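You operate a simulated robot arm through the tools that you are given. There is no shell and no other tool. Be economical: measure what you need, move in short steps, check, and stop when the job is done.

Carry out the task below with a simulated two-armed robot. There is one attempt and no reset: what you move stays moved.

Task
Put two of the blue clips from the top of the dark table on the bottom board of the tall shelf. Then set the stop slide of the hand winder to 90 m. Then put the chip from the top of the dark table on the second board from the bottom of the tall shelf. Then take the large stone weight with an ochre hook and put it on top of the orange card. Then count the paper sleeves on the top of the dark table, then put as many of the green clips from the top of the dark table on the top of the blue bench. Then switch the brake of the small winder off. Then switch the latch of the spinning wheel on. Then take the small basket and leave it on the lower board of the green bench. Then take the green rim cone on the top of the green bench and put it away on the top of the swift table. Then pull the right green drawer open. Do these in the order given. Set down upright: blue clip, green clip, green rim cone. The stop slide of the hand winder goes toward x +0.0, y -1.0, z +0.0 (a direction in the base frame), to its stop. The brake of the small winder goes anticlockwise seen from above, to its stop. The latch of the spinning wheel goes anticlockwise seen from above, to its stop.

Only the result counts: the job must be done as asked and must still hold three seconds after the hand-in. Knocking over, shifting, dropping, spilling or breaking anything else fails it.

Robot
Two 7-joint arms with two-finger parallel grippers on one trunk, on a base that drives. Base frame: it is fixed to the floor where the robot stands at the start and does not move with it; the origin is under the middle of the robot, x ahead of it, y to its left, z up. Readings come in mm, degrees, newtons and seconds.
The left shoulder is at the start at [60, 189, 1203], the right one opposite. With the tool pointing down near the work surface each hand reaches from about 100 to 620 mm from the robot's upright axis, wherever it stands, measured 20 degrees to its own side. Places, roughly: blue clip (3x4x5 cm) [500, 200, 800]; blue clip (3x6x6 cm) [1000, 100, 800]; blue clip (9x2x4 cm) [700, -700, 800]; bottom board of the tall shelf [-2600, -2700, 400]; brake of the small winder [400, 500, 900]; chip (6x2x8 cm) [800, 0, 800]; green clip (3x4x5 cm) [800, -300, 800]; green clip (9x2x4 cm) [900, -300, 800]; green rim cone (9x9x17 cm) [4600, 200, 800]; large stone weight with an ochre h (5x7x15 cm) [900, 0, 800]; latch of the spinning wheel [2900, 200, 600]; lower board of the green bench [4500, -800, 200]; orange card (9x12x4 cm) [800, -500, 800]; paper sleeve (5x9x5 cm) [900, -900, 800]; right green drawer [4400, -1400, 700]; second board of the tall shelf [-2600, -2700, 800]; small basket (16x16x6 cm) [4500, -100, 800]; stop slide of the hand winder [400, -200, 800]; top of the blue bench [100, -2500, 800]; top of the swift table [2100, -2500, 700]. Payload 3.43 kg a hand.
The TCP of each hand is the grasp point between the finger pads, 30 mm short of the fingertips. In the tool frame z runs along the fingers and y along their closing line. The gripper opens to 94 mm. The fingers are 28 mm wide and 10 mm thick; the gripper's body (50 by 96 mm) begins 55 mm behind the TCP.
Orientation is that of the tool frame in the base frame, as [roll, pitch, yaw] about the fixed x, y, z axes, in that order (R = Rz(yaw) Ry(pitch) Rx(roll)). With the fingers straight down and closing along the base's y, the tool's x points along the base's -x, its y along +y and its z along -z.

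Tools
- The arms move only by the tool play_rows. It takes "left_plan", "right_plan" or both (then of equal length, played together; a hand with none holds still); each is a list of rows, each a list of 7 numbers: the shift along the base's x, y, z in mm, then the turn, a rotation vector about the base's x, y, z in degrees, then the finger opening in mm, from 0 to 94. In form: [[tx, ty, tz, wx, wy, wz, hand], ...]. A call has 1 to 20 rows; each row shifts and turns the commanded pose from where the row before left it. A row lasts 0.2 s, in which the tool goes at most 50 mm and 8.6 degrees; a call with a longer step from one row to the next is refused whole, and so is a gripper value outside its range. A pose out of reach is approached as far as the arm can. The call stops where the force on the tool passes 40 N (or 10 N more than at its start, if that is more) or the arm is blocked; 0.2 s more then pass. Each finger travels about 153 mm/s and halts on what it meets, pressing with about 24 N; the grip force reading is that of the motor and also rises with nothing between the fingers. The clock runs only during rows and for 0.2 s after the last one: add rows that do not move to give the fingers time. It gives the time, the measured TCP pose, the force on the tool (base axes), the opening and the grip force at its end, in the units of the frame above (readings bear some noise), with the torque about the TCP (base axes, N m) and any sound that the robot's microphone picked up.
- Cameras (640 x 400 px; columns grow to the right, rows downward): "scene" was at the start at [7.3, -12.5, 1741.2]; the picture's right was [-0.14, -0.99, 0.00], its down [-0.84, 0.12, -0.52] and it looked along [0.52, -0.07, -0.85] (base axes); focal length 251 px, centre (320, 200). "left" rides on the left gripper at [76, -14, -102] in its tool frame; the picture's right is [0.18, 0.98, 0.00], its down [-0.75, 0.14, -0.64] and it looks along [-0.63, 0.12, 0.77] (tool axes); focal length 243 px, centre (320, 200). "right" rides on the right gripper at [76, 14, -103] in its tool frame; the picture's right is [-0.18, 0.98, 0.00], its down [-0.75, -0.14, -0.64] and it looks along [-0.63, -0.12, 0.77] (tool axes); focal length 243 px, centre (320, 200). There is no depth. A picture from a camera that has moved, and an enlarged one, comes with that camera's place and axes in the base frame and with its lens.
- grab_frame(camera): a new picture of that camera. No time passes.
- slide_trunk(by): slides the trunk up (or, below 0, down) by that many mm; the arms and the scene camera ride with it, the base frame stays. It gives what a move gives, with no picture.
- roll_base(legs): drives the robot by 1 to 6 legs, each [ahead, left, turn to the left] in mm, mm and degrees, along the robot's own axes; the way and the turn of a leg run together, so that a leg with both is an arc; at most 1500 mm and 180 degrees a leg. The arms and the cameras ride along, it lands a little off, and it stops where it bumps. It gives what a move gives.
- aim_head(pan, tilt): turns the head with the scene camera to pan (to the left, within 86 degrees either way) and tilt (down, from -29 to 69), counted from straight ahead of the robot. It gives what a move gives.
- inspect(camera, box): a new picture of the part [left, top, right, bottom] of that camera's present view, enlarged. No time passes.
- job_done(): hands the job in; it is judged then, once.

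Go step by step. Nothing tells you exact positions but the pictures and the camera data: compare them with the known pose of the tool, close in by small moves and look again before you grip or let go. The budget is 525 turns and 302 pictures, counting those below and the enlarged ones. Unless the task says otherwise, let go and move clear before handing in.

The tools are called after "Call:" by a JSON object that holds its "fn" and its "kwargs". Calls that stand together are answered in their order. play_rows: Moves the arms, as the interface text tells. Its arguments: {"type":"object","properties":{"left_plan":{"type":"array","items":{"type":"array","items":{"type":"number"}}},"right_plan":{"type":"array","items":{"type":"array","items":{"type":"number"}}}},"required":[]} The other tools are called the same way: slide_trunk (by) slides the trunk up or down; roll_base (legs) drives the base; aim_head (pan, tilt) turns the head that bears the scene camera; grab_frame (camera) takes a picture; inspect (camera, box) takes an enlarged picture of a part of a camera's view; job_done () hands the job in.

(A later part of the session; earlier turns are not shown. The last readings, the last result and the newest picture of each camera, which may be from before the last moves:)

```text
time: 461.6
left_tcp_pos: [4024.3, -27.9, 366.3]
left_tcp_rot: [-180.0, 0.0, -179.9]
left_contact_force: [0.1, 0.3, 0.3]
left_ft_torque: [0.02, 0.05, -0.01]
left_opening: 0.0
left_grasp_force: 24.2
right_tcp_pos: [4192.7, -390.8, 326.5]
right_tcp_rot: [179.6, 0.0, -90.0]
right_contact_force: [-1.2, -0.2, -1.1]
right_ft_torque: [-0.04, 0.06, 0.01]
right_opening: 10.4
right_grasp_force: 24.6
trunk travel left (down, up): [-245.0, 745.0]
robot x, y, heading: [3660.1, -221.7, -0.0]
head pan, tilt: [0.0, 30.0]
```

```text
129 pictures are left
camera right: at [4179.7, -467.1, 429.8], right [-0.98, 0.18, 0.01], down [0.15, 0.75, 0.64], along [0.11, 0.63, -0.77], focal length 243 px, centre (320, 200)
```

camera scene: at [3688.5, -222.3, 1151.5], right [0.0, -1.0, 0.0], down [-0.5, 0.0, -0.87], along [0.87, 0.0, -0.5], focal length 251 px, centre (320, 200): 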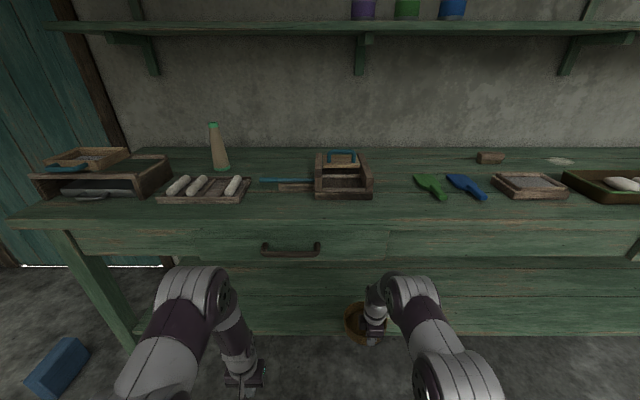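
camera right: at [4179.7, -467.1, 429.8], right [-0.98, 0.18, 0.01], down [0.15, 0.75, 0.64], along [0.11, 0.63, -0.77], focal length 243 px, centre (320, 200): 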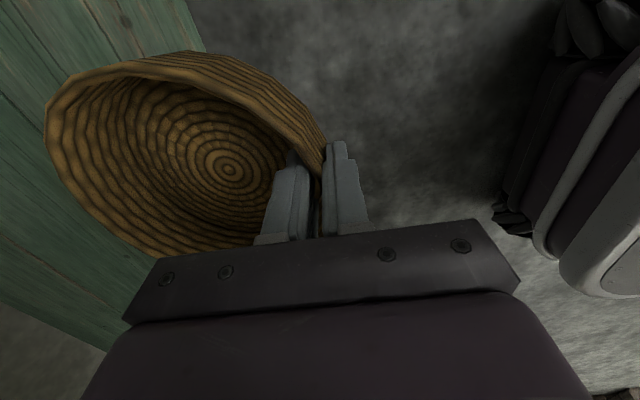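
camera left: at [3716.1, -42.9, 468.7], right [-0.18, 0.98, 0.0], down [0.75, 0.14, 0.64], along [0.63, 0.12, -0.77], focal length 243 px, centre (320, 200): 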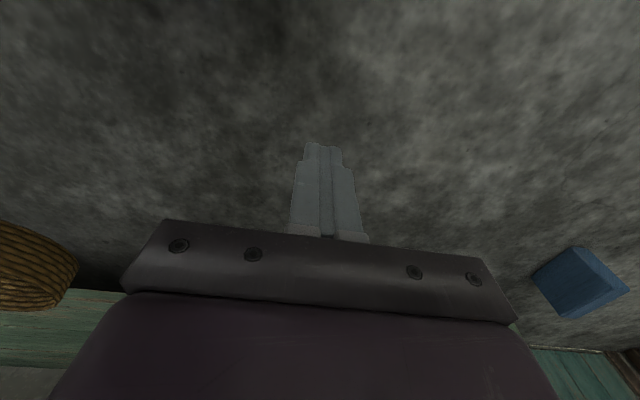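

Call:
{"fn": "play_rows", "kwargs": {"right_plan": [[0, 0, 30, 0, 0, 0, 2], [0, 0, 20, 0, 0, 0, 2], [0, 0, 0, 0, 0, 0, 2]]}}

Call:
{"fn": "roll_base", "kwargs": {"legs": [[160, 0, 0]]}}

Call:
{"fn": "grab_frame", "kwargs": {"camera": "right"}}

Call:
{"fn": "grab_frame", "kwargs": {"camera": "scene"}}

```text
time: 462.4
left_tcp_pos: [4024.0, -29.4, 365.9]
left_tcp_rot: [-179.8, 0.1, -179.9]
left_contact_force: [1.2, -0.4, -0.2]
left_ft_torque: [-0.01, 0.0, 0.03]
left_opening: 0.1
left_grasp_force: 24.1
right_tcp_pos: [4192.9, -390.8, 376.4]
right_tcp_rot: [179.6, 0.0, -90.0]
right_contact_force: [0.2, -0.9, -0.2]
right_ft_torque: [-0.02, 0.07, -0.02]
right_opening: 10.4
right_grasp_force: 24.1
trunk travel left (down, up): [-245.0, 745.0]
robot x, y, heading: [3659.2, -220.7, 0.1]
head pan, tilt: [0.0, 30.0]
```

```text
time: 463.4
left_tcp_pos: [4081.1, -29.3, 366.4]
left_tcp_rot: [-179.7, 0.1, -180.0]
left_contact_force: [-0.3, 0.2, 0.1]
left_ft_torque: [0.0, 0.02, 0.0]
left_opening: 0.1
left_grasp_force: 24.3
right_tcp_pos: [4231.2, -392.7, 364.5]
right_tcp_rot: [177.0, -0.2, -89.9]
right_contact_force: [-0.9, 0.2, -0.8]
right_ft_torque: [-0.02, 0.09, 0.02]
right_opening: 10.5
right_grasp_force: 24.0
trunk travel left (down, up): [-245.0, 745.0]
robot x, y, heading: [3714.1, -217.8, -0.1]
head pan, tilt: [0.0, 30.0]
stopped in leg 1: the robot was blocked; the commanded pose is now the measured one
```

```text
128 pictures are left
camera right: at [4222.2, -467.3, 468.0], right [-0.98, 0.18, 0.05], down [0.17, 0.76, 0.63], along [0.08, 0.63, -0.77], focal length 243 px, centre (320, 200)
```

right: 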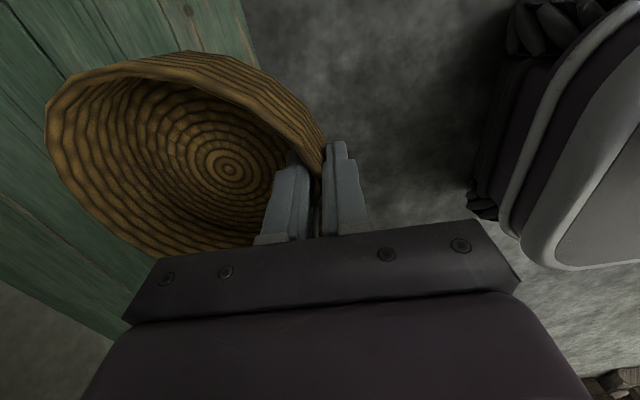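

```text
127 pictures are left
camera scene: at [3743.4, -222.2, 1151.8], right [0.0, -1.0, 0.0], down [-0.5, 0.0, -0.87], along [0.87, 0.0, -0.5], focal length 251 px, centre (320, 200)
```

scene: 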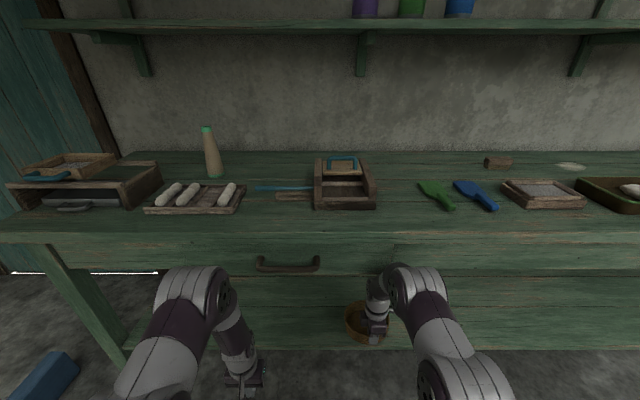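

The wrist touched the bench apron. I back off, lower the trunk further and flatten the arm.

Call:
{"fn": "roll_base", "kwargs": {"legs": [[-90, 0, 0]]}}

Call:
{"fn": "slide_trunk", "kwargs": {"by": -150}}

Call:
{"fn": "play_rows", "kwargs": {"right_plan": [[8, 0, 12, 0, -2.6, 0, 2], [8, 0, 15, 0, 0, 0, 2], [8, 0, 15, 0, 0, 0, 2], [8, 0, 15, 0, 0, 0, 2], [8, 0, 15, 0, 0, 0, 2], [8, 0, 0, 0, 0, 0, 2], [8, 0, 0, 0, 0, 0, 2], [0, 0, 0, 0, 0, 0, 2]], "left_plan": [[0, 0, 20, 0, 0, 0, 0], [0, 0, 20, 0, 0, 0, 0], [0, 0, 20, 0, 0, 0, 0], [0, 0, 20, 0, 0, 0, 0], [0, 0, 20, 0, 0, 0, 0], [0, 0, 0, 0, 0, 0, 0], [0, 0, 0, 0, 0, 0, 0], [0, 0, 0, 0, 0, 0, 0]]}}

Call:
{"fn": "grab_frame", "kwargs": {"camera": "scene"}}

Call:
{"fn": "grab_frame", "kwargs": {"camera": "right"}}

```text
time: 464.6
left_tcp_pos: [3989.7, -28.0, 365.3]
left_tcp_rot: [-179.8, 0.1, 179.9]
left_contact_force: [0.1, 0.2, -0.2]
left_ft_torque: [0.04, 0.01, -0.01]
left_opening: 0.0
left_grasp_force: 24.3
right_tcp_pos: [4140.1, -391.4, 364.1]
right_tcp_rot: [177.2, -0.1, -90.0]
right_contact_force: [-0.3, 0.7, -1.0]
right_ft_torque: [-0.02, 0.08, 0.01]
right_opening: 10.6
right_grasp_force: 23.5
trunk travel left (down, up): [-245.0, 745.0]
robot x, y, heading: [3624.4, -222.0, 0.2]
head pan, tilt: [0.0, 30.0]
```

```text
time: 465.8
left_tcp_pos: [3988.6, -29.3, 256.2]
left_tcp_rot: [-179.8, 0.2, 180.0]
left_contact_force: [0.7, -0.3, 0.9]
left_ft_torque: [-0.01, -0.01, -0.04]
left_opening: 0.1
left_grasp_force: 24.2
right_tcp_pos: [4131.8, -393.6, 253.4]
right_tcp_rot: [176.0, -0.2, -90.1]
right_contact_force: [-11.0, -0.4, 5.3]
right_ft_torque: [0.16, -0.51, 0.09]
right_opening: 18.6
right_grasp_force: 23.8
trunk travel left (down, up): [-136.0, 854.0]
robot x, y, heading: [3619.3, -221.4, -0.4]
head pan, tilt: [0.0, 30.0]
stopped: the force on the tool passed its limit (the readings are from after the stop); the commanded pose is now the measured one
```

```text
time: 466.2
left_tcp_pos: [3988.3, -30.9, 274.9]
left_tcp_rot: [-179.8, 0.1, 179.9]
left_contact_force: [-0.3, 0.3, -0.8]
left_ft_torque: [-0.02, -0.04, 0.03]
left_opening: 0.0
left_grasp_force: 23.6
right_tcp_pos: [4135.4, -394.4, 261.0]
right_tcp_rot: [177.1, -0.3, -90.1]
right_contact_force: [-10.9, -0.1, 7.9]
right_ft_torque: [0.17, -0.78, 0.1]
right_opening: 15.4
right_grasp_force: 24.3
trunk travel left (down, up): [-136.0, 854.0]
robot x, y, heading: [3621.0, -217.5, -0.1]
head pan, tilt: [0.0, 30.0]
stopped in row 2 (right hand): the force on the tool passed its limit (the readings are from after the stop); the commanded pose is now the measured one
```

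```text
126 pictures are left
camera scene: at [3650.7, -222.2, 1042.4], right [0.0, -1.0, 0.0], down [-0.5, 0.0, -0.87], along [0.87, 0.0, -0.5], focal length 251 px, centre (320, 200)
```

scene: 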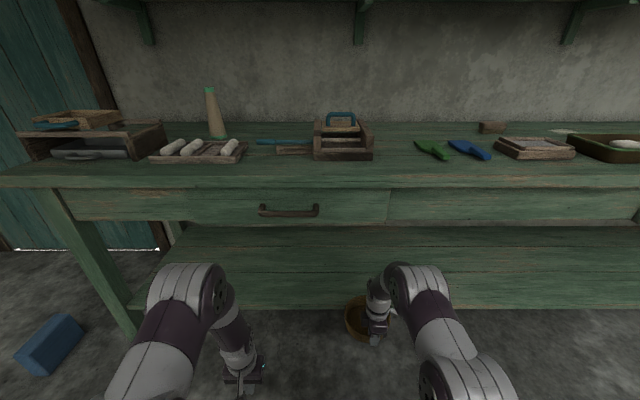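

```text
125 pictures are left
camera right: at [4125.0, -469.6, 365.2], right [-0.98, 0.19, 0.05], down [0.17, 0.76, 0.63], along [0.08, 0.63, -0.77], focal length 243 px, centre (320, 200)
```

right: 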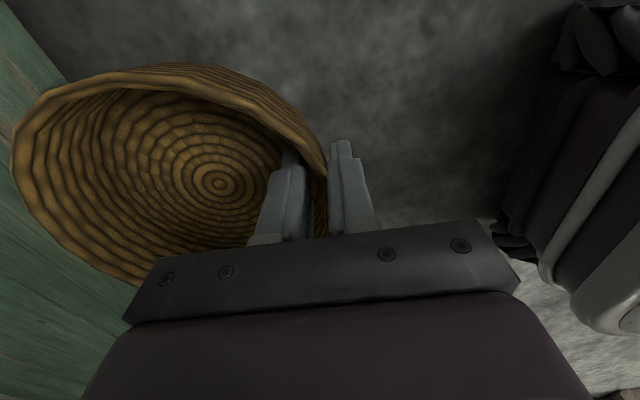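

The basket's far side touched the lower board's front edge while lowering. I raise back up first.

Call:
{"fn": "slide_trunk", "kwargs": {"by": 70}}

Call:
{"fn": "grab_frame", "kwargs": {"camera": "right"}}

Call:
{"fn": "inspect", "kwargs": {"camera": "scene", "box": [300, 230, 440, 350]}}

```text
time: 467.3
left_tcp_pos: [3988.8, -30.0, 344.9]
left_tcp_rot: [-179.8, 0.1, 179.8]
left_contact_force: [-0.1, -0.7, -0.4]
left_ft_torque: [0.01, 0.0, 0.03]
left_opening: 0.1
left_grasp_force: 24.2
right_tcp_pos: [4135.4, -393.4, 330.8]
right_tcp_rot: [177.2, -0.2, -90.1]
right_contact_force: [0.6, -0.2, -0.9]
right_ft_torque: [-0.06, 0.04, -0.03]
right_opening: 10.4
right_grasp_force: 24.4
trunk travel left (down, up): [-206.0, 784.0]
robot x, y, heading: [3624.0, -221.4, 0.1]
head pan, tilt: [0.0, 30.0]
```

```text
124 pictures are left
camera right: at [4125.9, -469.5, 434.3], right [-0.98, 0.19, 0.05], down [0.17, 0.76, 0.63], along [0.08, 0.63, -0.77], focal length 243 px, centre (320, 200)
```

right: 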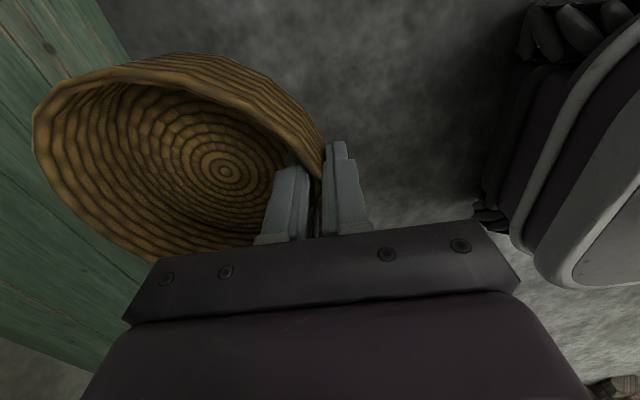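

```text
3.33 times, centred on (370, 290) of scene
camera zoom: at [3652.1, -222.4, 1112.3], right [0.0, -1.0, 0.0], down [-0.5, 0.0, -0.87], along [0.87, 0.0, -0.5], focal length 835 px, centre (153, -100)
```

zoom: 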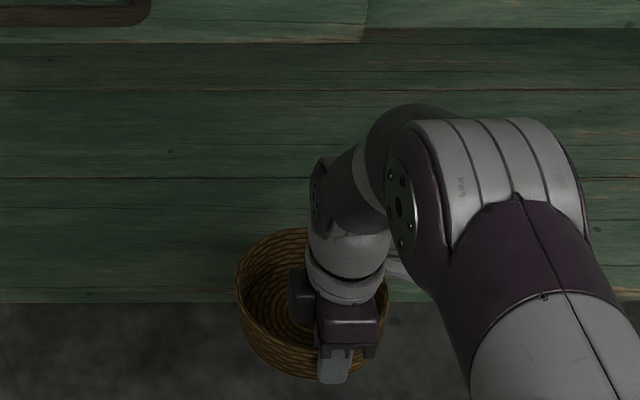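

The grip is intact. I back off more, then set a flatter arm posture well clear of the bench.

Call:
{"fn": "roll_base", "kwargs": {"legs": [[-180, 0, 0]]}}

Call:
{"fn": "play_rows", "kwargs": {"right_plan": [[8, 0, 10, 0, -2.6, 0, 2], [8, 0, 15, 0, 0, 0, 2], [8, 0, 15, 0, 0, 0, 2], [8, 0, 10, 0, 0, 0, 2], [8, 0, 0, 0, 0, 0, 2], [8, 0, 0, 0, 0, 0, 2], [8, 0, 0, 0, 0, 0, 2], [0, 0, 0, 0, 0, 0, 2]], "left_plan": [[-10, 0, 20, 0, 0, 0, 0], [-10, 0, 20, 0, 0, 0, 0], [-10, 0, 20, 0, 0, 0, 0], [-10, 0, 20, 0, 0, 0, 0], [0, 0, 20, 0, 0, 0, 0], [0, 0, 0, 0, 0, 0, 0], [0, 0, 0, 0, 0, 0, 0], [0, 0, 0, 0, 0, 0, 0]]}}

Call:
{"fn": "slide_trunk", "kwargs": {"by": -105}}

Call:
{"fn": "grab_frame", "kwargs": {"camera": "scene"}}

```text
time: 468.8
left_tcp_pos: [3808.9, -29.8, 344.8]
left_tcp_rot: [-179.8, 0.1, 179.9]
left_contact_force: [0.3, 0.4, -1.1]
left_ft_torque: [0.0, 0.01, -0.01]
left_opening: 0.0
left_grasp_force: 23.5
right_tcp_pos: [3956.3, -393.0, 330.0]
right_tcp_rot: [177.3, -0.2, -90.2]
right_contact_force: [0.4, -0.3, -0.7]
right_ft_torque: [0.01, 0.07, 0.0]
right_opening: 10.3
right_grasp_force: 24.5
trunk travel left (down, up): [-206.0, 784.0]
robot x, y, heading: [3442.6, -217.2, -0.2]
head pan, tilt: [0.0, 30.0]
```

```text
time: 470.6
left_tcp_pos: [3770.0, -29.5, 444.4]
left_tcp_rot: [-179.8, 0.2, 179.9]
left_contact_force: [-0.4, -0.2, -0.6]
left_ft_torque: [-0.01, 0.01, -0.01]
left_opening: 0.3
left_grasp_force: 23.7
right_tcp_pos: [4011.0, -392.7, 380.8]
right_tcp_rot: [179.7, -0.2, -90.2]
right_contact_force: [0.5, -0.4, -0.1]
right_ft_torque: [0.0, 0.08, 0.0]
right_opening: 10.2
right_grasp_force: 24.1
trunk travel left (down, up): [-206.0, 784.0]
robot x, y, heading: [3440.2, -219.9, -0.1]
head pan, tilt: [0.0, 30.0]
```

```text
time: 471.9
left_tcp_pos: [3769.1, -29.2, 339.4]
left_tcp_rot: [-179.9, 0.2, 180.0]
left_contact_force: [-0.6, 0.2, -0.2]
left_ft_torque: [0.0, 0.0, 0.01]
left_opening: 0.0
left_grasp_force: 24.0
right_tcp_pos: [4010.0, -393.2, 277.0]
right_tcp_rot: [179.9, -0.2, -90.2]
right_contact_force: [0.6, -0.2, -0.9]
right_ft_torque: [-0.01, 0.09, 0.04]
right_opening: 10.2
right_grasp_force: 24.2
trunk travel left (down, up): [-101.0, 889.0]
robot x, y, heading: [3440.3, -220.6, 0.0]
head pan, tilt: [0.0, 30.0]
```

```text
122 pictures are left
camera scene: at [3471.6, -222.1, 1007.4], right [0.0, -1.0, 0.0], down [-0.5, 0.0, -0.87], along [0.87, 0.0, -0.5], focal length 251 px, centre (320, 200)
```

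scene: 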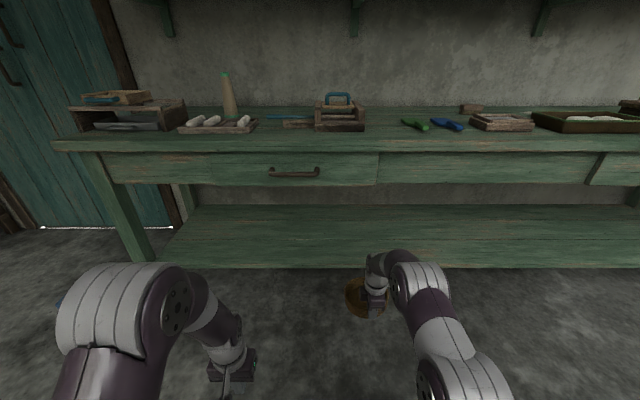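

Call:
{"fn": "play_rows", "kwargs": {"right_plan": [[0, 0, 12, 0, 0, 0, 2], [0, 0, 0, 0, 0, 0, 2]]}}

Call:
{"fn": "roll_base", "kwargs": {"legs": [[230, 0, 0]]}}

Call:
{"fn": "grab_frame", "kwargs": {"camera": "right"}}

Call:
{"fn": "grab_frame", "kwargs": {"camera": "scene"}}

```text
time: 472.6
left_tcp_pos: [3768.8, -29.6, 338.7]
left_tcp_rot: [-179.9, 0.1, 179.9]
left_contact_force: [-0.6, -0.7, 0.0]
left_ft_torque: [0.02, 0.03, 0.02]
left_opening: 0.0
left_grasp_force: 24.1
right_tcp_pos: [4009.8, -392.6, 287.6]
right_tcp_rot: [179.8, -0.3, -90.2]
right_contact_force: [0.3, -0.1, -0.4]
right_ft_torque: [-0.01, 0.04, 0.01]
right_opening: 10.0
right_grasp_force: 24.5
trunk travel left (down, up): [-101.0, 889.0]
robot x, y, heading: [3446.6, -219.1, -0.3]
head pan, tilt: [0.0, 30.0]
```

```text
time: 474.3
left_tcp_pos: [3999.5, -29.7, 338.3]
left_tcp_rot: [-179.8, 0.1, 179.9]
left_contact_force: [-0.8, -0.9, -1.0]
left_ft_torque: [-0.03, -0.03, 0.0]
left_opening: 0.2
left_grasp_force: 24.1
right_tcp_pos: [4241.6, -392.3, 287.5]
right_tcp_rot: [179.8, -0.2, -90.1]
right_contact_force: [-0.4, 0.2, 0.3]
right_ft_torque: [0.02, 0.1, 0.02]
right_opening: 10.5
right_grasp_force: 23.9
trunk travel left (down, up): [-101.0, 889.0]
robot x, y, heading: [3672.4, -221.6, -0.1]
head pan, tilt: [0.0, 30.0]
```

```text
121 pictures are left
camera right: at [4228.1, -468.8, 390.7], right [-0.98, 0.19, 0.0], down [0.14, 0.76, 0.64], along [0.12, 0.63, -0.77], focal length 243 px, centre (320, 200)
```

right: 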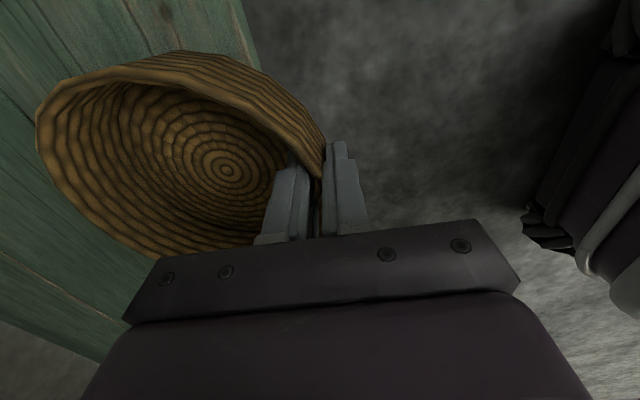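

```text
120 pictures are left
camera scene: at [3703.2, -222.5, 1007.4], right [0.0, -1.0, 0.0], down [-0.5, 0.0, -0.87], along [0.87, 0.0, -0.5], focal length 251 px, centre (320, 200)
```

scene: 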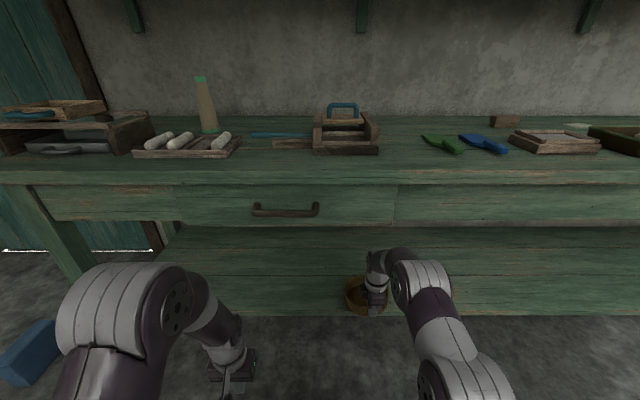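

Call:
{"fn": "roll_base", "kwargs": {"legs": [[80, 0, 0]]}}

Call:
{"fn": "grab_frame", "kwargs": {"camera": "right"}}

```text
time: 475.4
left_tcp_pos: [4081.3, -29.7, 339.0]
left_tcp_rot: [-179.8, 0.1, 179.9]
left_contact_force: [0.0, -0.3, -1.3]
left_ft_torque: [0.02, 0.0, -0.03]
left_opening: 0.0
left_grasp_force: 24.2
right_tcp_pos: [4321.3, -393.3, 287.1]
right_tcp_rot: [179.8, -0.2, -90.2]
right_contact_force: [-0.1, 0.7, -0.8]
right_ft_torque: [0.01, 0.09, 0.01]
right_opening: 10.4
right_grasp_force: 24.0
trunk travel left (down, up): [-101.0, 889.0]
robot x, y, heading: [3748.9, -219.8, 0.1]
head pan, tilt: [0.0, 30.0]
```

```text
119 pictures are left
camera right: at [4308.2, -469.0, 390.7], right [-0.98, 0.19, 0.0], down [0.15, 0.76, 0.64], along [0.12, 0.63, -0.77], focal length 243 px, centre (320, 200)
```

right: 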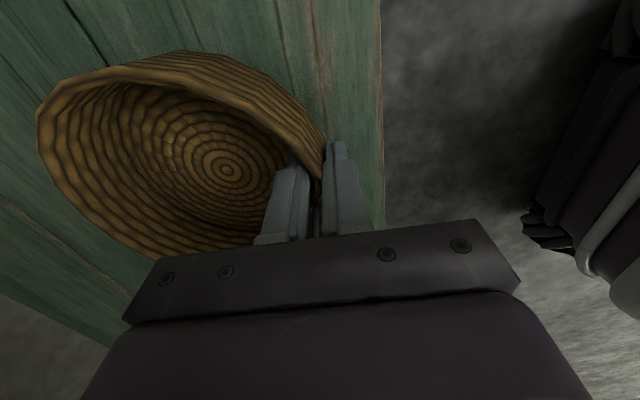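

The whole basket is over the board. I lower it to contact.

Call:
{"fn": "play_rows", "kwargs": {"right_plan": [[0, 0, -6, 0, 0, 0, 2], [0, 0, -5, 0, 0, 0, 2], [0, 0, -4, 0, 0, 0, 2], [0, 0, -4, 0, 0, 0, 2], [0, 0, -3, 0, 0, 0, 2], [0, 0, -3, 0, 0, 0, 2], [0, 0, -3, 0, 0, 0, 2], [0, 0, 0, 0, 0, 0, 2]]}}

```text
time: 477.1
left_tcp_pos: [4078.9, -30.2, 339.6]
left_tcp_rot: [-179.8, 0.4, 179.9]
left_contact_force: [0.1, -0.6, 0.3]
left_ft_torque: [-0.03, -0.03, -0.01]
left_opening: 0.0
left_grasp_force: 24.2
right_tcp_pos: [4321.9, -393.5, 262.5]
right_tcp_rot: [-179.9, -0.3, -90.2]
right_contact_force: [-8.5, -3.0, 26.2]
right_ft_torque: [0.21, -0.79, 0.19]
right_opening: 13.2
right_grasp_force: 24.1
trunk travel left (down, up): [-101.0, 889.0]
robot x, y, heading: [3755.8, -219.0, -0.3]
head pan, tilt: [0.0, 30.0]
```

Call:
{"fn": "play_rows", "kwargs": {"right_plan": [[0, 0, 3, 0, 0, 0, 2], [0, 0, 1, 0, 0, 0, 25], [0, 0, 0, 0, 0, 0, 40], [0, 0, 0, 0, 0, 0, 40]]}}

Call:
{"fn": "grab_frame", "kwargs": {"camera": "right"}}

```text
time: 478.1
left_tcp_pos: [4080.9, -30.4, 338.3]
left_tcp_rot: [-179.7, 0.1, 179.9]
left_contact_force: [-0.3, -0.6, 0.1]
left_ft_torque: [-0.01, -0.01, 0.02]
left_opening: 0.0
left_grasp_force: 23.5
right_tcp_pos: [4321.6, -391.6, 264.3]
right_tcp_rot: [179.8, -0.2, -90.2]
right_contact_force: [0.6, -0.1, -0.3]
right_ft_torque: [0.0, 0.01, 0.05]
right_opening: 40.1
right_grasp_force: 0.0
trunk travel left (down, up): [-101.0, 889.0]
robot x, y, heading: [3753.0, -217.2, -0.3]
head pan, tilt: [0.0, 30.0]
```

```text
118 pictures are left
camera right: at [4307.9, -468.9, 366.6], right [-0.98, 0.19, 0.0], down [0.15, 0.76, 0.64], along [0.12, 0.63, -0.77], focal length 243 px, centre (320, 200)
```

right: 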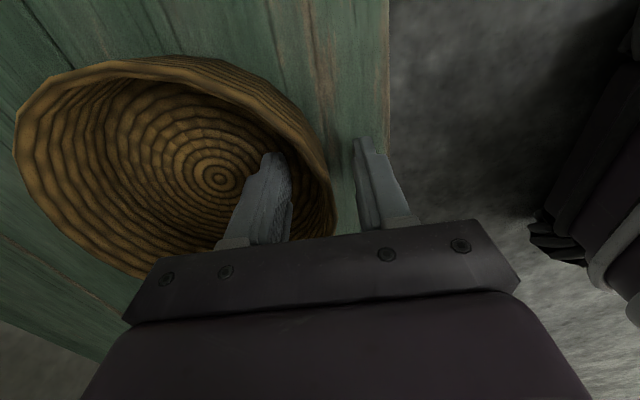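

Call:
{"fn": "play_rows", "kwargs": {"right_plan": [[0, 0, 20, 0, 0, 0, 40], [0, 0, 20, 0, 0, 0, 40], [0, 0, 4, 0, 0, 0, 40], [0, 0, 0, 0, 0, 0, 40]]}}

Call:
{"fn": "grab_frame", "kwargs": {"camera": "right"}}

```text
time: 479.1
left_tcp_pos: [4080.1, -29.8, 338.3]
left_tcp_rot: [-179.9, 0.0, 179.8]
left_contact_force: [1.0, 0.2, 0.3]
left_ft_torque: [0.0, -0.02, -0.02]
left_opening: 0.0
left_grasp_force: 24.7
right_tcp_pos: [4319.1, -393.4, 302.2]
right_tcp_rot: [179.2, -0.1, -90.1]
right_contact_force: [-0.4, -0.2, 0.0]
right_ft_torque: [0.03, 0.02, -0.04]
right_opening: 39.8
right_grasp_force: 0.0
trunk travel left (down, up): [-101.0, 889.0]
robot x, y, heading: [3758.2, -219.3, 0.0]
head pan, tilt: [0.0, 30.0]
```

```text
117 pictures are left
camera right: at [4306.8, -468.8, 405.7], right [-0.98, 0.19, 0.01], down [0.15, 0.76, 0.64], along [0.11, 0.63, -0.77], focal length 243 px, centre (320, 200)
```

right: 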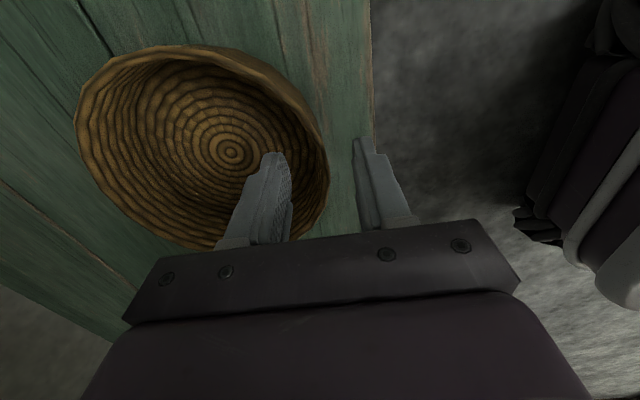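

Call:
{"fn": "roll_base", "kwargs": {"legs": [[-70, 0, 0]]}}

Call:
{"fn": "grab_frame", "kwargs": {"camera": "right"}}

```text
time: 480.2
left_tcp_pos: [4010.1, -30.2, 339.5]
left_tcp_rot: [-179.8, 0.1, 179.8]
left_contact_force: [-0.1, 0.0, -0.2]
left_ft_torque: [0.02, -0.04, -0.02]
left_opening: 0.3
left_grasp_force: 24.1
right_tcp_pos: [4251.7, -392.7, 307.6]
right_tcp_rot: [179.9, -0.2, -90.2]
right_contact_force: [0.1, -0.6, 0.8]
right_ft_torque: [0.02, -0.01, -0.02]
right_opening: 39.7
right_grasp_force: 0.0
trunk travel left (down, up): [-101.0, 889.0]
robot x, y, heading: [3682.0, -219.4, -0.2]
head pan, tilt: [0.0, 30.0]
```

```text
116 pictures are left
camera right: at [4237.7, -469.0, 411.1], right [-0.98, 0.19, 0.0], down [0.15, 0.76, 0.64], along [0.12, 0.63, -0.77], focal length 243 px, centre (320, 200)
```

right: 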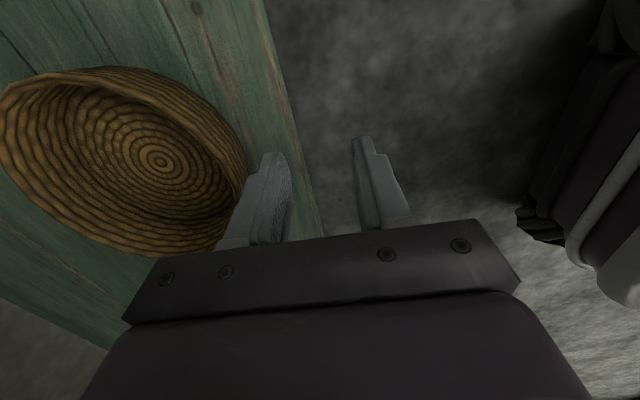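

The basket is set down well on the lower board. Now I back off, raise the trunk and go for the green-rim cone.

Call:
{"fn": "roll_base", "kwargs": {"legs": [[-300, 0, 0]]}}

Call:
{"fn": "slide_trunk", "kwargs": {"by": 400}}

Call:
{"fn": "slide_trunk", "kwargs": {"by": 390}}

Call:
{"fn": "aim_head", "kwargs": {"pan": 0, "tilt": 45}}

Call:
{"fn": "grab_frame", "kwargs": {"camera": "scene"}}

```text
time: 482.2
left_tcp_pos: [3711.4, -29.0, 339.1]
left_tcp_rot: [-179.8, 0.1, 179.8]
left_contact_force: [-0.1, -0.1, -0.3]
left_ft_torque: [0.02, 0.01, 0.0]
left_opening: 0.0
left_grasp_force: 23.4
right_tcp_pos: [3952.9, -392.6, 307.8]
right_tcp_rot: [179.9, -0.2, -90.3]
right_contact_force: [-0.4, -0.4, 0.7]
right_ft_torque: [0.0, -0.02, -0.04]
right_opening: 40.1
right_grasp_force: 0.0
trunk travel left (down, up): [-101.0, 889.0]
robot x, y, heading: [3383.1, -219.0, -0.3]
head pan, tilt: [0.0, 30.0]
```

```text
time: 486.0
left_tcp_pos: [3711.8, -29.5, 738.6]
left_tcp_rot: [-179.8, 0.1, 179.9]
left_contact_force: [0.3, -0.5, 0.9]
left_ft_torque: [0.02, -0.02, -0.01]
left_opening: 0.0
left_grasp_force: 24.0
right_tcp_pos: [3954.3, -392.3, 709.2]
right_tcp_rot: [179.9, -0.2, -90.1]
right_contact_force: [-0.2, -0.7, 0.6]
right_ft_torque: [-0.03, -0.02, 0.02]
right_opening: 40.1
right_grasp_force: 0.1
trunk travel left (down, up): [-501.0, 489.0]
robot x, y, heading: [3388.9, -222.9, -0.1]
head pan, tilt: [0.0, 30.0]
```

```text
time: 489.8
left_tcp_pos: [3711.2, -28.8, 1129.0]
left_tcp_rot: [-179.7, 0.1, 179.9]
left_contact_force: [0.7, 0.5, 0.3]
left_ft_torque: [0.02, 0.0, -0.01]
left_opening: 0.2
left_grasp_force: 24.0
right_tcp_pos: [3953.0, -392.4, 1098.3]
right_tcp_rot: [179.9, -0.2, -90.2]
right_contact_force: [0.0, -0.2, 0.4]
right_ft_torque: [0.01, 0.02, -0.03]
right_opening: 40.0
right_grasp_force: 0.1
trunk travel left (down, up): [-891.0, 99.0]
robot x, y, heading: [3387.7, -218.4, -0.2]
head pan, tilt: [0.0, 30.0]
```

```text
time: 490.6
left_tcp_pos: [3711.5, -29.0, 1129.8]
left_tcp_rot: [-179.7, 0.2, 179.9]
left_contact_force: [0.6, -0.1, 0.0]
left_ft_torque: [-0.01, 0.04, 0.0]
left_opening: 0.0
left_grasp_force: 24.0
right_tcp_pos: [3954.3, -393.0, 1098.2]
right_tcp_rot: [179.9, -0.2, -90.2]
right_contact_force: [0.9, 0.2, -0.1]
right_ft_torque: [0.01, -0.01, -0.03]
right_opening: 39.5
right_grasp_force: 0.0
trunk travel left (down, up): [-891.0, 99.0]
robot x, y, heading: [3380.3, -221.0, -0.4]
head pan, tilt: [0.0, 45.0]
```

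```text
115 pictures are left
camera scene: at [3405.7, -221.8, 1774.8], right [0.0, -1.0, 0.0], down [-0.71, 0.0, -0.71], along [0.71, 0.0, -0.71], focal length 251 px, centre (320, 200)
```

scene: 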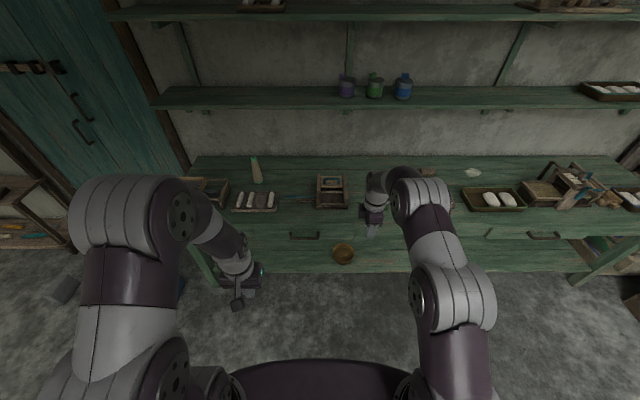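

Call:
{"fn": "play_rows", "kwargs": {"right_plan": [[-45, 0, 0, 0, 0, 0, 40], [-45, 0, 0, 0, 0, 0, 40], [-45, 0, 0, 0, 0, 0, 40], [-45, 0, 0, 0, 0, 0, 40], [-45, 0, 0, 0, 0, 0, 40], [0, 0, 0, 0, 0, 0, 40]], "left_plan": [[0, 0, 0, 0, 0, 0, 60], [0, 0, 0, 0, 0, 0, 92], [0, 0, 0, 0, 0, 0, 92], [0, 0, 0, 0, 0, 0, 92], [0, 0, 0, 0, 0, 0, 92], [0, 0, 0, 0, 0, 0, 92]]}}

Call:
{"fn": "roll_base", "kwargs": {"legs": [[0, 225, 0.4], [620, 0, 0]]}}

Call:
{"fn": "grab_frame", "kwargs": {"camera": "left"}}

Call:
{"fn": "grab_frame", "kwargs": {"camera": "scene"}}

```text
time: 492.0
left_tcp_pos: [3713.6, -30.6, 1128.7]
left_tcp_rot: [-179.9, 0.1, 180.0]
left_contact_force: [0.8, 0.5, 0.4]
left_ft_torque: [-0.01, 0.01, -0.02]
left_opening: 91.7
left_grasp_force: 0.1
right_tcp_pos: [3727.0, -393.3, 1098.4]
right_tcp_rot: [179.7, -0.3, -90.2]
right_contact_force: [0.4, 0.1, -0.3]
right_ft_torque: [0.05, 0.01, 0.0]
right_opening: 40.3
right_grasp_force: 0.1
trunk travel left (down, up): [-891.0, 99.0]
robot x, y, heading: [3388.2, -220.6, 0.0]
head pan, tilt: [0.0, 45.0]
```

```text
time: 496.8
left_tcp_pos: [4328.8, 199.0, 1129.2]
left_tcp_rot: [-179.8, 0.1, -179.9]
left_contact_force: [-0.5, -0.3, 0.3]
left_ft_torque: [0.05, 0.0, 0.05]
left_opening: 92.0
left_grasp_force: 0.0
right_tcp_pos: [4347.7, -164.9, 1099.5]
right_tcp_rot: [179.9, -0.3, -90.0]
right_contact_force: [0.5, 0.5, -0.2]
right_ft_torque: [-0.03, 0.01, -0.02]
right_opening: 40.2
right_grasp_force: 0.0
trunk travel left (down, up): [-891.0, 99.0]
robot x, y, heading: [4003.1, 6.9, 0.2]
head pan, tilt: [0.0, 45.0]
```

```text
114 pictures are left
camera left: at [4254.2, 185.2, 1232.3], right [-0.19, 0.98, 0.0], down [0.75, 0.14, 0.64], along [0.63, 0.12, -0.77], focal length 243 px, centre (320, 200)
```

left: 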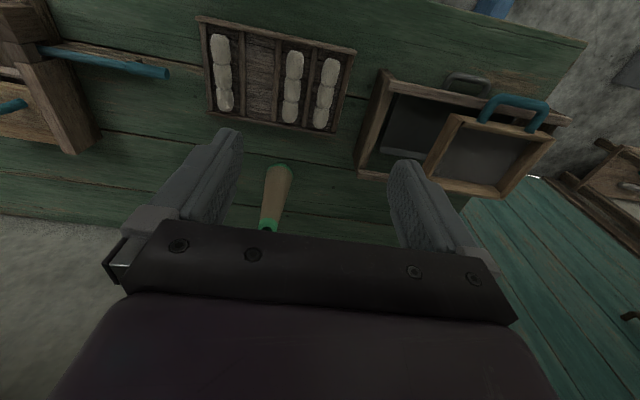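

```text
113 pictures are left
camera scene: at [4024.4, 5.6, 1774.8], right [0.0, -1.0, 0.0], down [-0.71, 0.0, -0.71], along [0.71, 0.0, -0.71], focal length 251 px, centre (320, 200)
```

scene: 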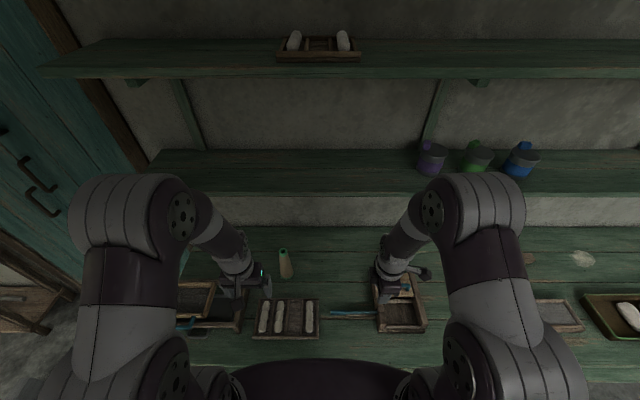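

The cone stands at about (4577,153), 17 cm tall. I bring the open left hand down in front of it, then slide in below the wall shelf.

Call:
{"fn": "play_rows", "kwargs": {"left_plan": [[20, -6, -36, 0, 0, 0, 92], [20, -6, -36, 0, 0, 0, 92], [20, -6, -36, 0, 0, 0, 92], [20, -7, -36, 0, 0, 0, 92], [20, -7, -36, 0, 0, 0, 92], [20, -7, -36, 0, 0, 0, 92], [20, -7, -33, 0, 0, 0, 92], [0, 0, 0, 0, 0, 0, 92]]}}

Call:
{"fn": "grab_frame", "kwargs": {"camera": "left"}}

Call:
{"fn": "inspect", "kwargs": {"camera": "scene", "box": [200, 210, 380, 350]}}

```text
time: 498.6
left_tcp_pos: [4470.1, 152.6, 878.7]
left_tcp_rot: [-179.9, 0.1, -179.9]
left_contact_force: [-0.7, 0.6, 0.7]
left_ft_torque: [0.0, -0.01, 0.01]
left_opening: 92.0
left_grasp_force: 0.0
right_tcp_pos: [4347.9, -163.8, 1099.7]
right_tcp_rot: [179.9, -0.2, -90.0]
right_contact_force: [0.4, -0.5, 0.6]
right_ft_torque: [-0.04, 0.02, -0.04]
right_opening: 40.2
right_grasp_force: 0.1
trunk travel left (down, up): [-891.0, 99.0]
robot x, y, heading: [4002.2, 7.4, 0.3]
head pan, tilt: [0.0, 45.0]
```

```text
112 pictures are left
camera left: at [4394.1, 139.3, 982.1], right [-0.19, 0.98, 0.0], down [0.75, 0.14, 0.64], along [0.63, 0.12, -0.77], focal length 243 px, centre (320, 200)
```

left: 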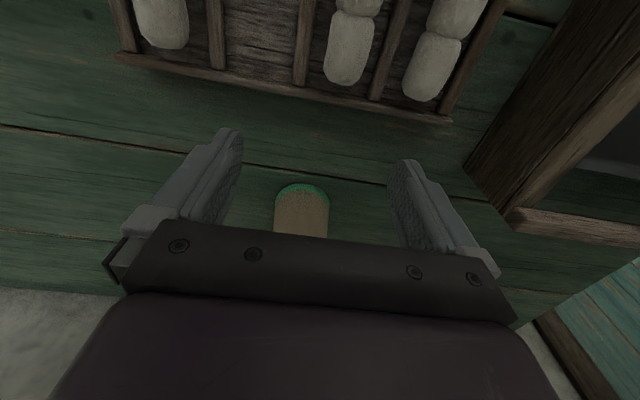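

```text
2.86 times, centred on (290, 280) of scene
camera zoom: at [4024.6, 5.6, 1774.8], right [0.0, -1.0, 0.0], down [-0.71, 0.0, -0.71], along [0.71, 0.0, -0.71], focal length 716 px, centre (406, -29)
```

zoom: 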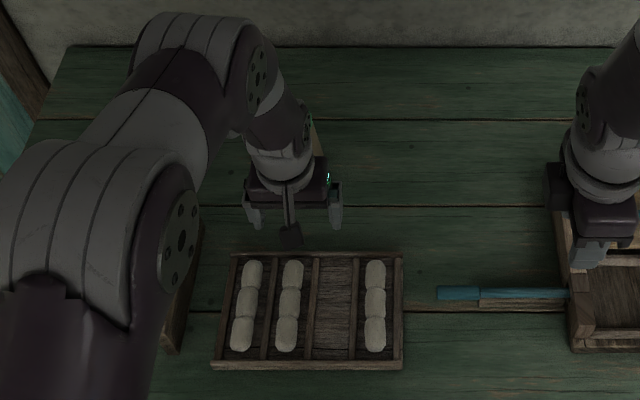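

Call:
{"fn": "roll_base", "kwargs": {"legs": [[40, 0, 0]]}}

Call:
{"fn": "play_rows", "kwargs": {"left_plan": [[15, -1, 0, 0, 0, 0, 92], [15, 0, 0, 0, 0, 0, 92], [10, 0, 0, 0, 0, 0, 92], [0, 0, 0, 0, 0, 0, 92]]}}

Call:
{"fn": "grab_frame", "kwargs": {"camera": "left"}}

Call:
{"fn": "inspect", "kwargs": {"camera": "scene", "box": [230, 200, 330, 290]}}

```text
time: 499.4
left_tcp_pos: [4506.7, 152.8, 881.6]
left_tcp_rot: [-179.9, 0.3, -179.9]
left_contact_force: [-1.1, 0.3, 0.5]
left_ft_torque: [0.04, -0.02, 0.0]
left_opening: 92.0
left_grasp_force: 0.0
right_tcp_pos: [4383.8, -164.0, 1100.8]
right_tcp_rot: [-179.9, -0.2, -90.0]
right_contact_force: [0.5, 0.6, 0.1]
right_ft_torque: [0.01, -0.04, -0.01]
right_opening: 40.2
right_grasp_force: 0.1
trunk travel left (down, up): [-891.0, 99.0]
robot x, y, heading: [4043.8, 9.7, 0.1]
head pan, tilt: [0.0, 45.0]
```

```text
time: 500.4
left_tcp_pos: [4548.5, 152.2, 879.4]
left_tcp_rot: [-179.9, 0.1, -179.9]
left_contact_force: [0.7, 0.2, -0.4]
left_ft_torque: [0.0, -0.01, 0.02]
left_opening: 91.9
left_grasp_force: 0.0
right_tcp_pos: [4385.7, -165.1, 1099.6]
right_tcp_rot: [179.9, -0.2, -90.0]
right_contact_force: [0.1, 0.2, 0.1]
right_ft_torque: [-0.02, 0.0, 0.01]
right_opening: 40.1
right_grasp_force: 0.0
trunk travel left (down, up): [-891.0, 99.0]
robot x, y, heading: [4043.3, 6.5, 0.3]
head pan, tilt: [0.0, 45.0]
```

```text
110 pictures are left
camera left: at [4472.8, 138.5, 982.5], right [-0.19, 0.98, 0.0], down [0.75, 0.14, 0.64], along [0.63, 0.12, -0.77], focal length 243 px, centre (320, 200)
```

left: 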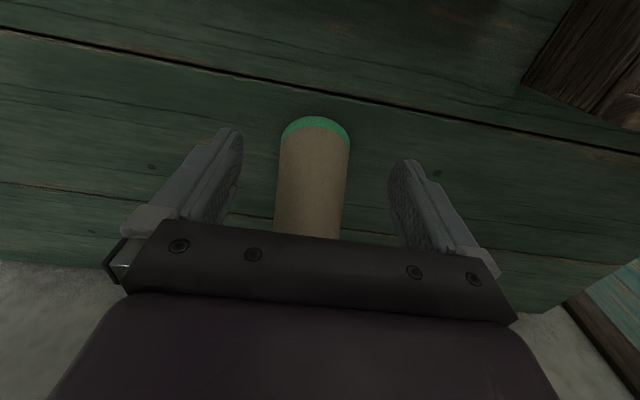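

```text
4.44 times, centred on (280, 245) of scene
camera zoom: at [4063.7, 5.5, 1774.8], right [0.0, -1.0, 0.0], down [-0.71, 0.0, -0.71], along [0.71, 0.0, -0.71], focal length 1114 px, centre (498, 0)
```

zoom: 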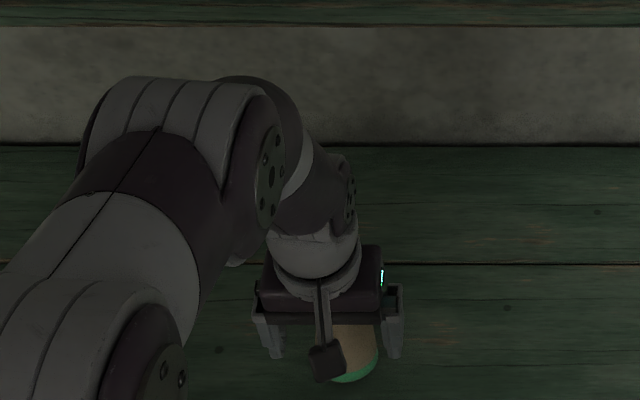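

Call:
{"fn": "play_rows", "kwargs": {"left_plan": [[15, -1, 0, 0, 0, 0, 92], [15, -1, 0, 0, 0, 0, 92], [13, 0, 0, 0, 0, 0, 92], [0, 0, 0, 0, 0, 0, 92]]}}

Call:
{"fn": "grab_frame", "kwargs": {"camera": "left"}}

```text
time: 501.4
left_tcp_pos: [4592.1, 150.4, 879.6]
left_tcp_rot: [-179.9, 0.1, -179.9]
left_contact_force: [-0.4, 0.6, -0.7]
left_ft_torque: [-0.01, -0.02, 0.03]
left_opening: 91.9
left_grasp_force: 0.0
right_tcp_pos: [4386.9, -164.2, 1099.6]
right_tcp_rot: [179.9, -0.3, -89.9]
right_contact_force: [-0.2, 0.2, -0.1]
right_ft_torque: [-0.01, -0.02, 0.01]
right_opening: 40.0
right_grasp_force: 0.1
trunk travel left (down, up): [-891.0, 99.0]
robot x, y, heading: [4044.1, 5.1, 0.1]
head pan, tilt: [0.0, 45.0]
```

```text
108 pictures are left
camera left: at [4517.1, 136.3, 982.2], right [-0.19, 0.98, 0.0], down [0.75, 0.14, 0.64], along [0.63, 0.12, -0.77], focal length 243 px, centre (320, 200)
```

left: 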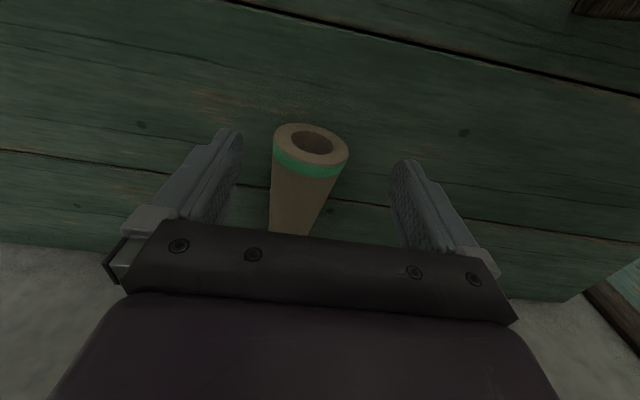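

The cone appears to have tipped away when the palm brushed its top. I look before doing anything else.

Call:
{"fn": "grab_frame", "kwargs": {"camera": "scene"}}

Call:
{"fn": "inspect", "kwargs": {"camera": "left", "box": [200, 80, 440, 240]}}

Call:
{"fn": "grab_frame", "kwargs": {"camera": "right"}}

```text
107 pictures are left
camera scene: at [4065.4, 5.5, 1774.8], right [0.0, -1.0, 0.0], down [-0.71, 0.0, -0.71], along [0.71, 0.0, -0.71], focal length 251 px, centre (320, 200)
```

scene: 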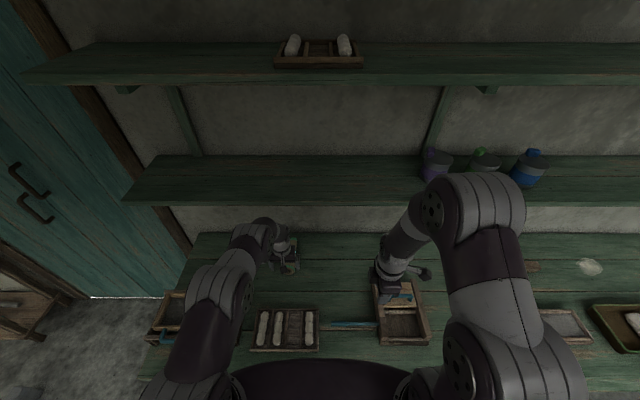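

```text
2.50 times, centred on (320, 160) of left
camera zoom: at [4517.1, 136.3, 982.2], right [-0.19, 0.98, 0.0], down [0.75, 0.14, 0.64], along [0.63, 0.12, -0.77], focal length 606 px, centre (320, 300)
```

zoom: 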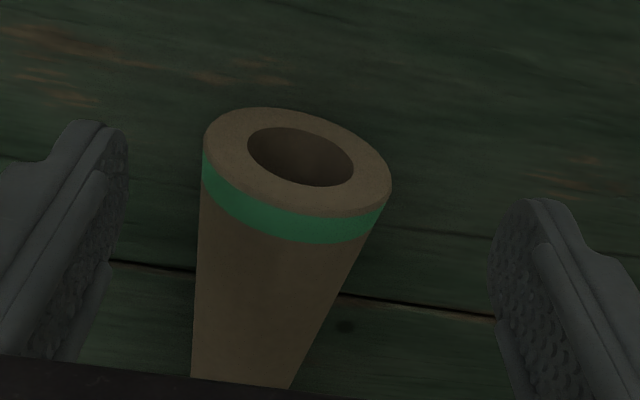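

```text
105 pictures are left
camera right: at [4374.1, -240.7, 1202.1], right [-0.98, 0.18, 0.0], down [0.14, 0.76, 0.64], along [0.12, 0.63, -0.77], focal length 243 px, centre (320, 200)
```

right: 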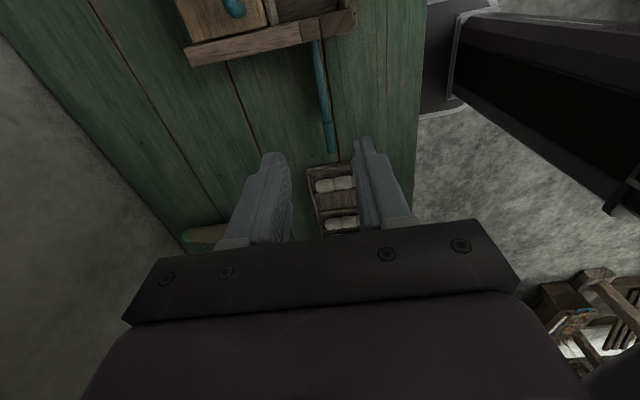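

The cone now lies on its side, base toward me at about (4605,146), top toward the wall. I'll grip it near its base from above and draw it toward me to regrip it.

Call:
{"fn": "play_rows", "kwargs": {"left_plan": [[16, -2, 0, 0, 0, 0, 92], [16, -2, 0, 0, 0, 0, 92], [14, -2, 0, 0, 0, 0, 92], [0, 0, 0, 0, 0, 0, 92]]}}

Call:
{"fn": "grab_frame", "kwargs": {"camera": "left"}}

```text
time: 502.4
left_tcp_pos: [4638.9, 143.6, 878.7]
left_tcp_rot: [-179.9, 0.1, -179.9]
left_contact_force: [-0.5, -1.5, -0.4]
left_ft_torque: [0.01, -0.02, 0.01]
left_opening: 91.7
left_grasp_force: 0.1
right_tcp_pos: [4387.6, -165.2, 1098.6]
right_tcp_rot: [179.8, -0.1, -90.1]
right_contact_force: [0.1, 0.2, 0.1]
right_ft_torque: [0.01, -0.02, 0.03]
right_opening: 39.8
right_grasp_force: 0.2
trunk travel left (down, up): [-891.0, 99.0]
robot x, y, heading: [4044.2, 10.9, 0.2]
head pan, tilt: [0.0, 45.0]
```

```text
104 pictures are left
camera left: at [4562.9, 129.9, 982.0], right [-0.19, 0.98, 0.0], down [0.75, 0.14, 0.64], along [0.63, 0.12, -0.77], focal length 243 px, centre (320, 200)
```

left: 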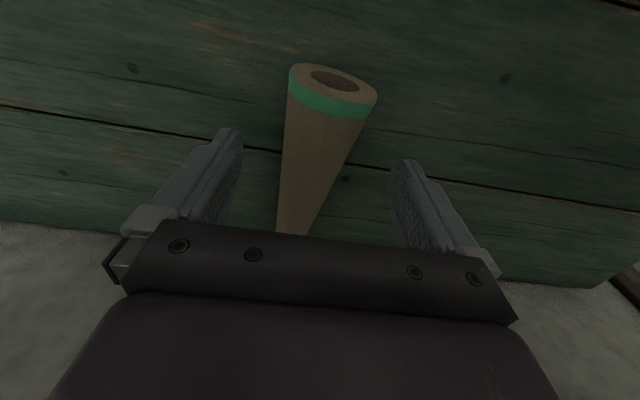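

Call:
{"fn": "play_rows", "kwargs": {"left_plan": [[0, 3, -30, 0, 0, 0, 92], [0, 1, -25, 0, 0, 0, 92], [0, 0, -15, 0, 0, 0, 92], [0, 0, -8, 0, 0, 0, 92], [0, 0, 0, 0, 0, 0, 92]]}}

Call:
{"fn": "grab_frame", "kwargs": {"camera": "left"}}

```text
time: 503.8
left_tcp_pos: [4650.8, 156.4, 851.7]
left_tcp_rot: [-179.5, 4.4, -178.9]
left_contact_force: [-0.9, 0.4, -0.4]
left_ft_torque: [0.01, -0.04, -0.02]
left_opening: 92.0
left_grasp_force: 0.0
left hand out of reach, approached as far as the arm can: row 1, 2, 3, 4
right_tcp_pos: [4387.5, -164.9, 1099.1]
right_tcp_rot: [180.0, -0.2, -90.1]
right_contact_force: [-1.0, -0.2, -1.1]
right_ft_torque: [-0.01, 0.02, 0.0]
right_opening: 40.1
right_grasp_force: 0.1
trunk travel left (down, up): [-891.0, 99.0]
robot x, y, heading: [4045.4, 11.8, -0.1]
head pan, tilt: [0.0, 45.0]
stopped in row 5 (left hand): the arm was blocked; the commanded pose is now the measured one
```

```text
103 pictures are left
camera left: at [4567.4, 142.7, 949.6], right [-0.2, 0.98, -0.02], down [0.7, 0.16, 0.7], along [0.69, 0.12, -0.72], focal length 243 px, centre (320, 200)
```

left: 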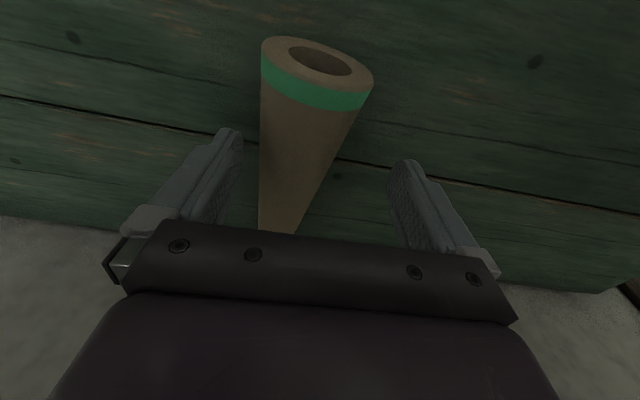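

Out of reach at this height; I restore the pose and lower the trunk instead of the arm.

Call:
{"fn": "play_rows", "kwargs": {"left_plan": [[-8, -4, 15, 0, 4.4, 0, 92], [-6, -4, 13, -0.4, 0, -1, 92], [0, 0, 0, 0, 0, 0, 92]]}}

Call:
{"fn": "slide_trunk", "kwargs": {"by": -60}}

Call:
{"fn": "grab_frame", "kwargs": {"camera": "left"}}

```text
time: 504.6
left_tcp_pos: [4632.7, 148.1, 874.5]
left_tcp_rot: [-179.2, -0.7, 179.9]
left_contact_force: [1.3, 0.2, 0.0]
left_ft_torque: [0.01, 0.0, 0.0]
left_opening: 91.9
left_grasp_force: 0.0
right_tcp_pos: [4387.6, -163.4, 1099.2]
right_tcp_rot: [179.9, -0.2, -90.0]
right_contact_force: [0.2, -0.2, -0.6]
right_ft_torque: [-0.01, -0.01, 0.01]
right_opening: 40.2
right_grasp_force: 0.3
trunk travel left (down, up): [-891.0, 99.0]
robot x, y, heading: [4046.2, 8.2, 0.2]
head pan, tilt: [0.0, 45.0]
```

```text
time: 505.6
left_tcp_pos: [4632.9, 147.4, 815.4]
left_tcp_rot: [-179.3, -0.6, 179.9]
left_contact_force: [-0.6, -0.2, 0.3]
left_ft_torque: [0.0, 0.0, -0.02]
left_opening: 92.2
left_grasp_force: 0.1
right_tcp_pos: [4387.2, -164.3, 1039.3]
right_tcp_rot: [179.9, -0.2, -89.9]
right_contact_force: [0.0, -0.4, -1.1]
right_ft_torque: [-0.03, 0.01, -0.01]
right_opening: 40.2
right_grasp_force: 0.1
trunk travel left (down, up): [-831.0, 159.0]
robot x, y, heading: [4047.6, 12.9, -0.0]
head pan, tilt: [0.0, 45.0]
```

```text
102 pictures are left
camera left: at [4557.3, 134.9, 919.4], right [-0.18, 0.98, -0.01], down [0.76, 0.15, 0.63], along [0.62, 0.11, -0.77], focal length 243 px, centre (320, 200)
```

left: 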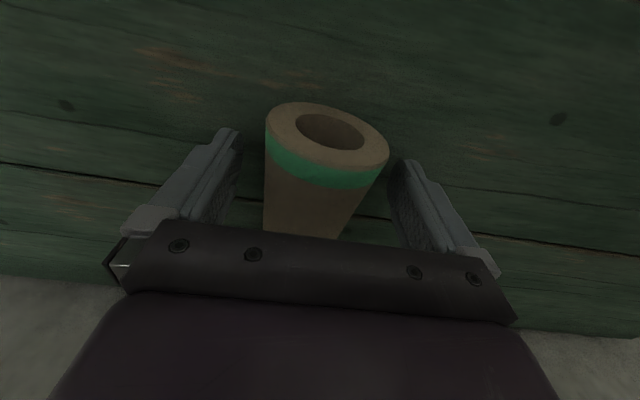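

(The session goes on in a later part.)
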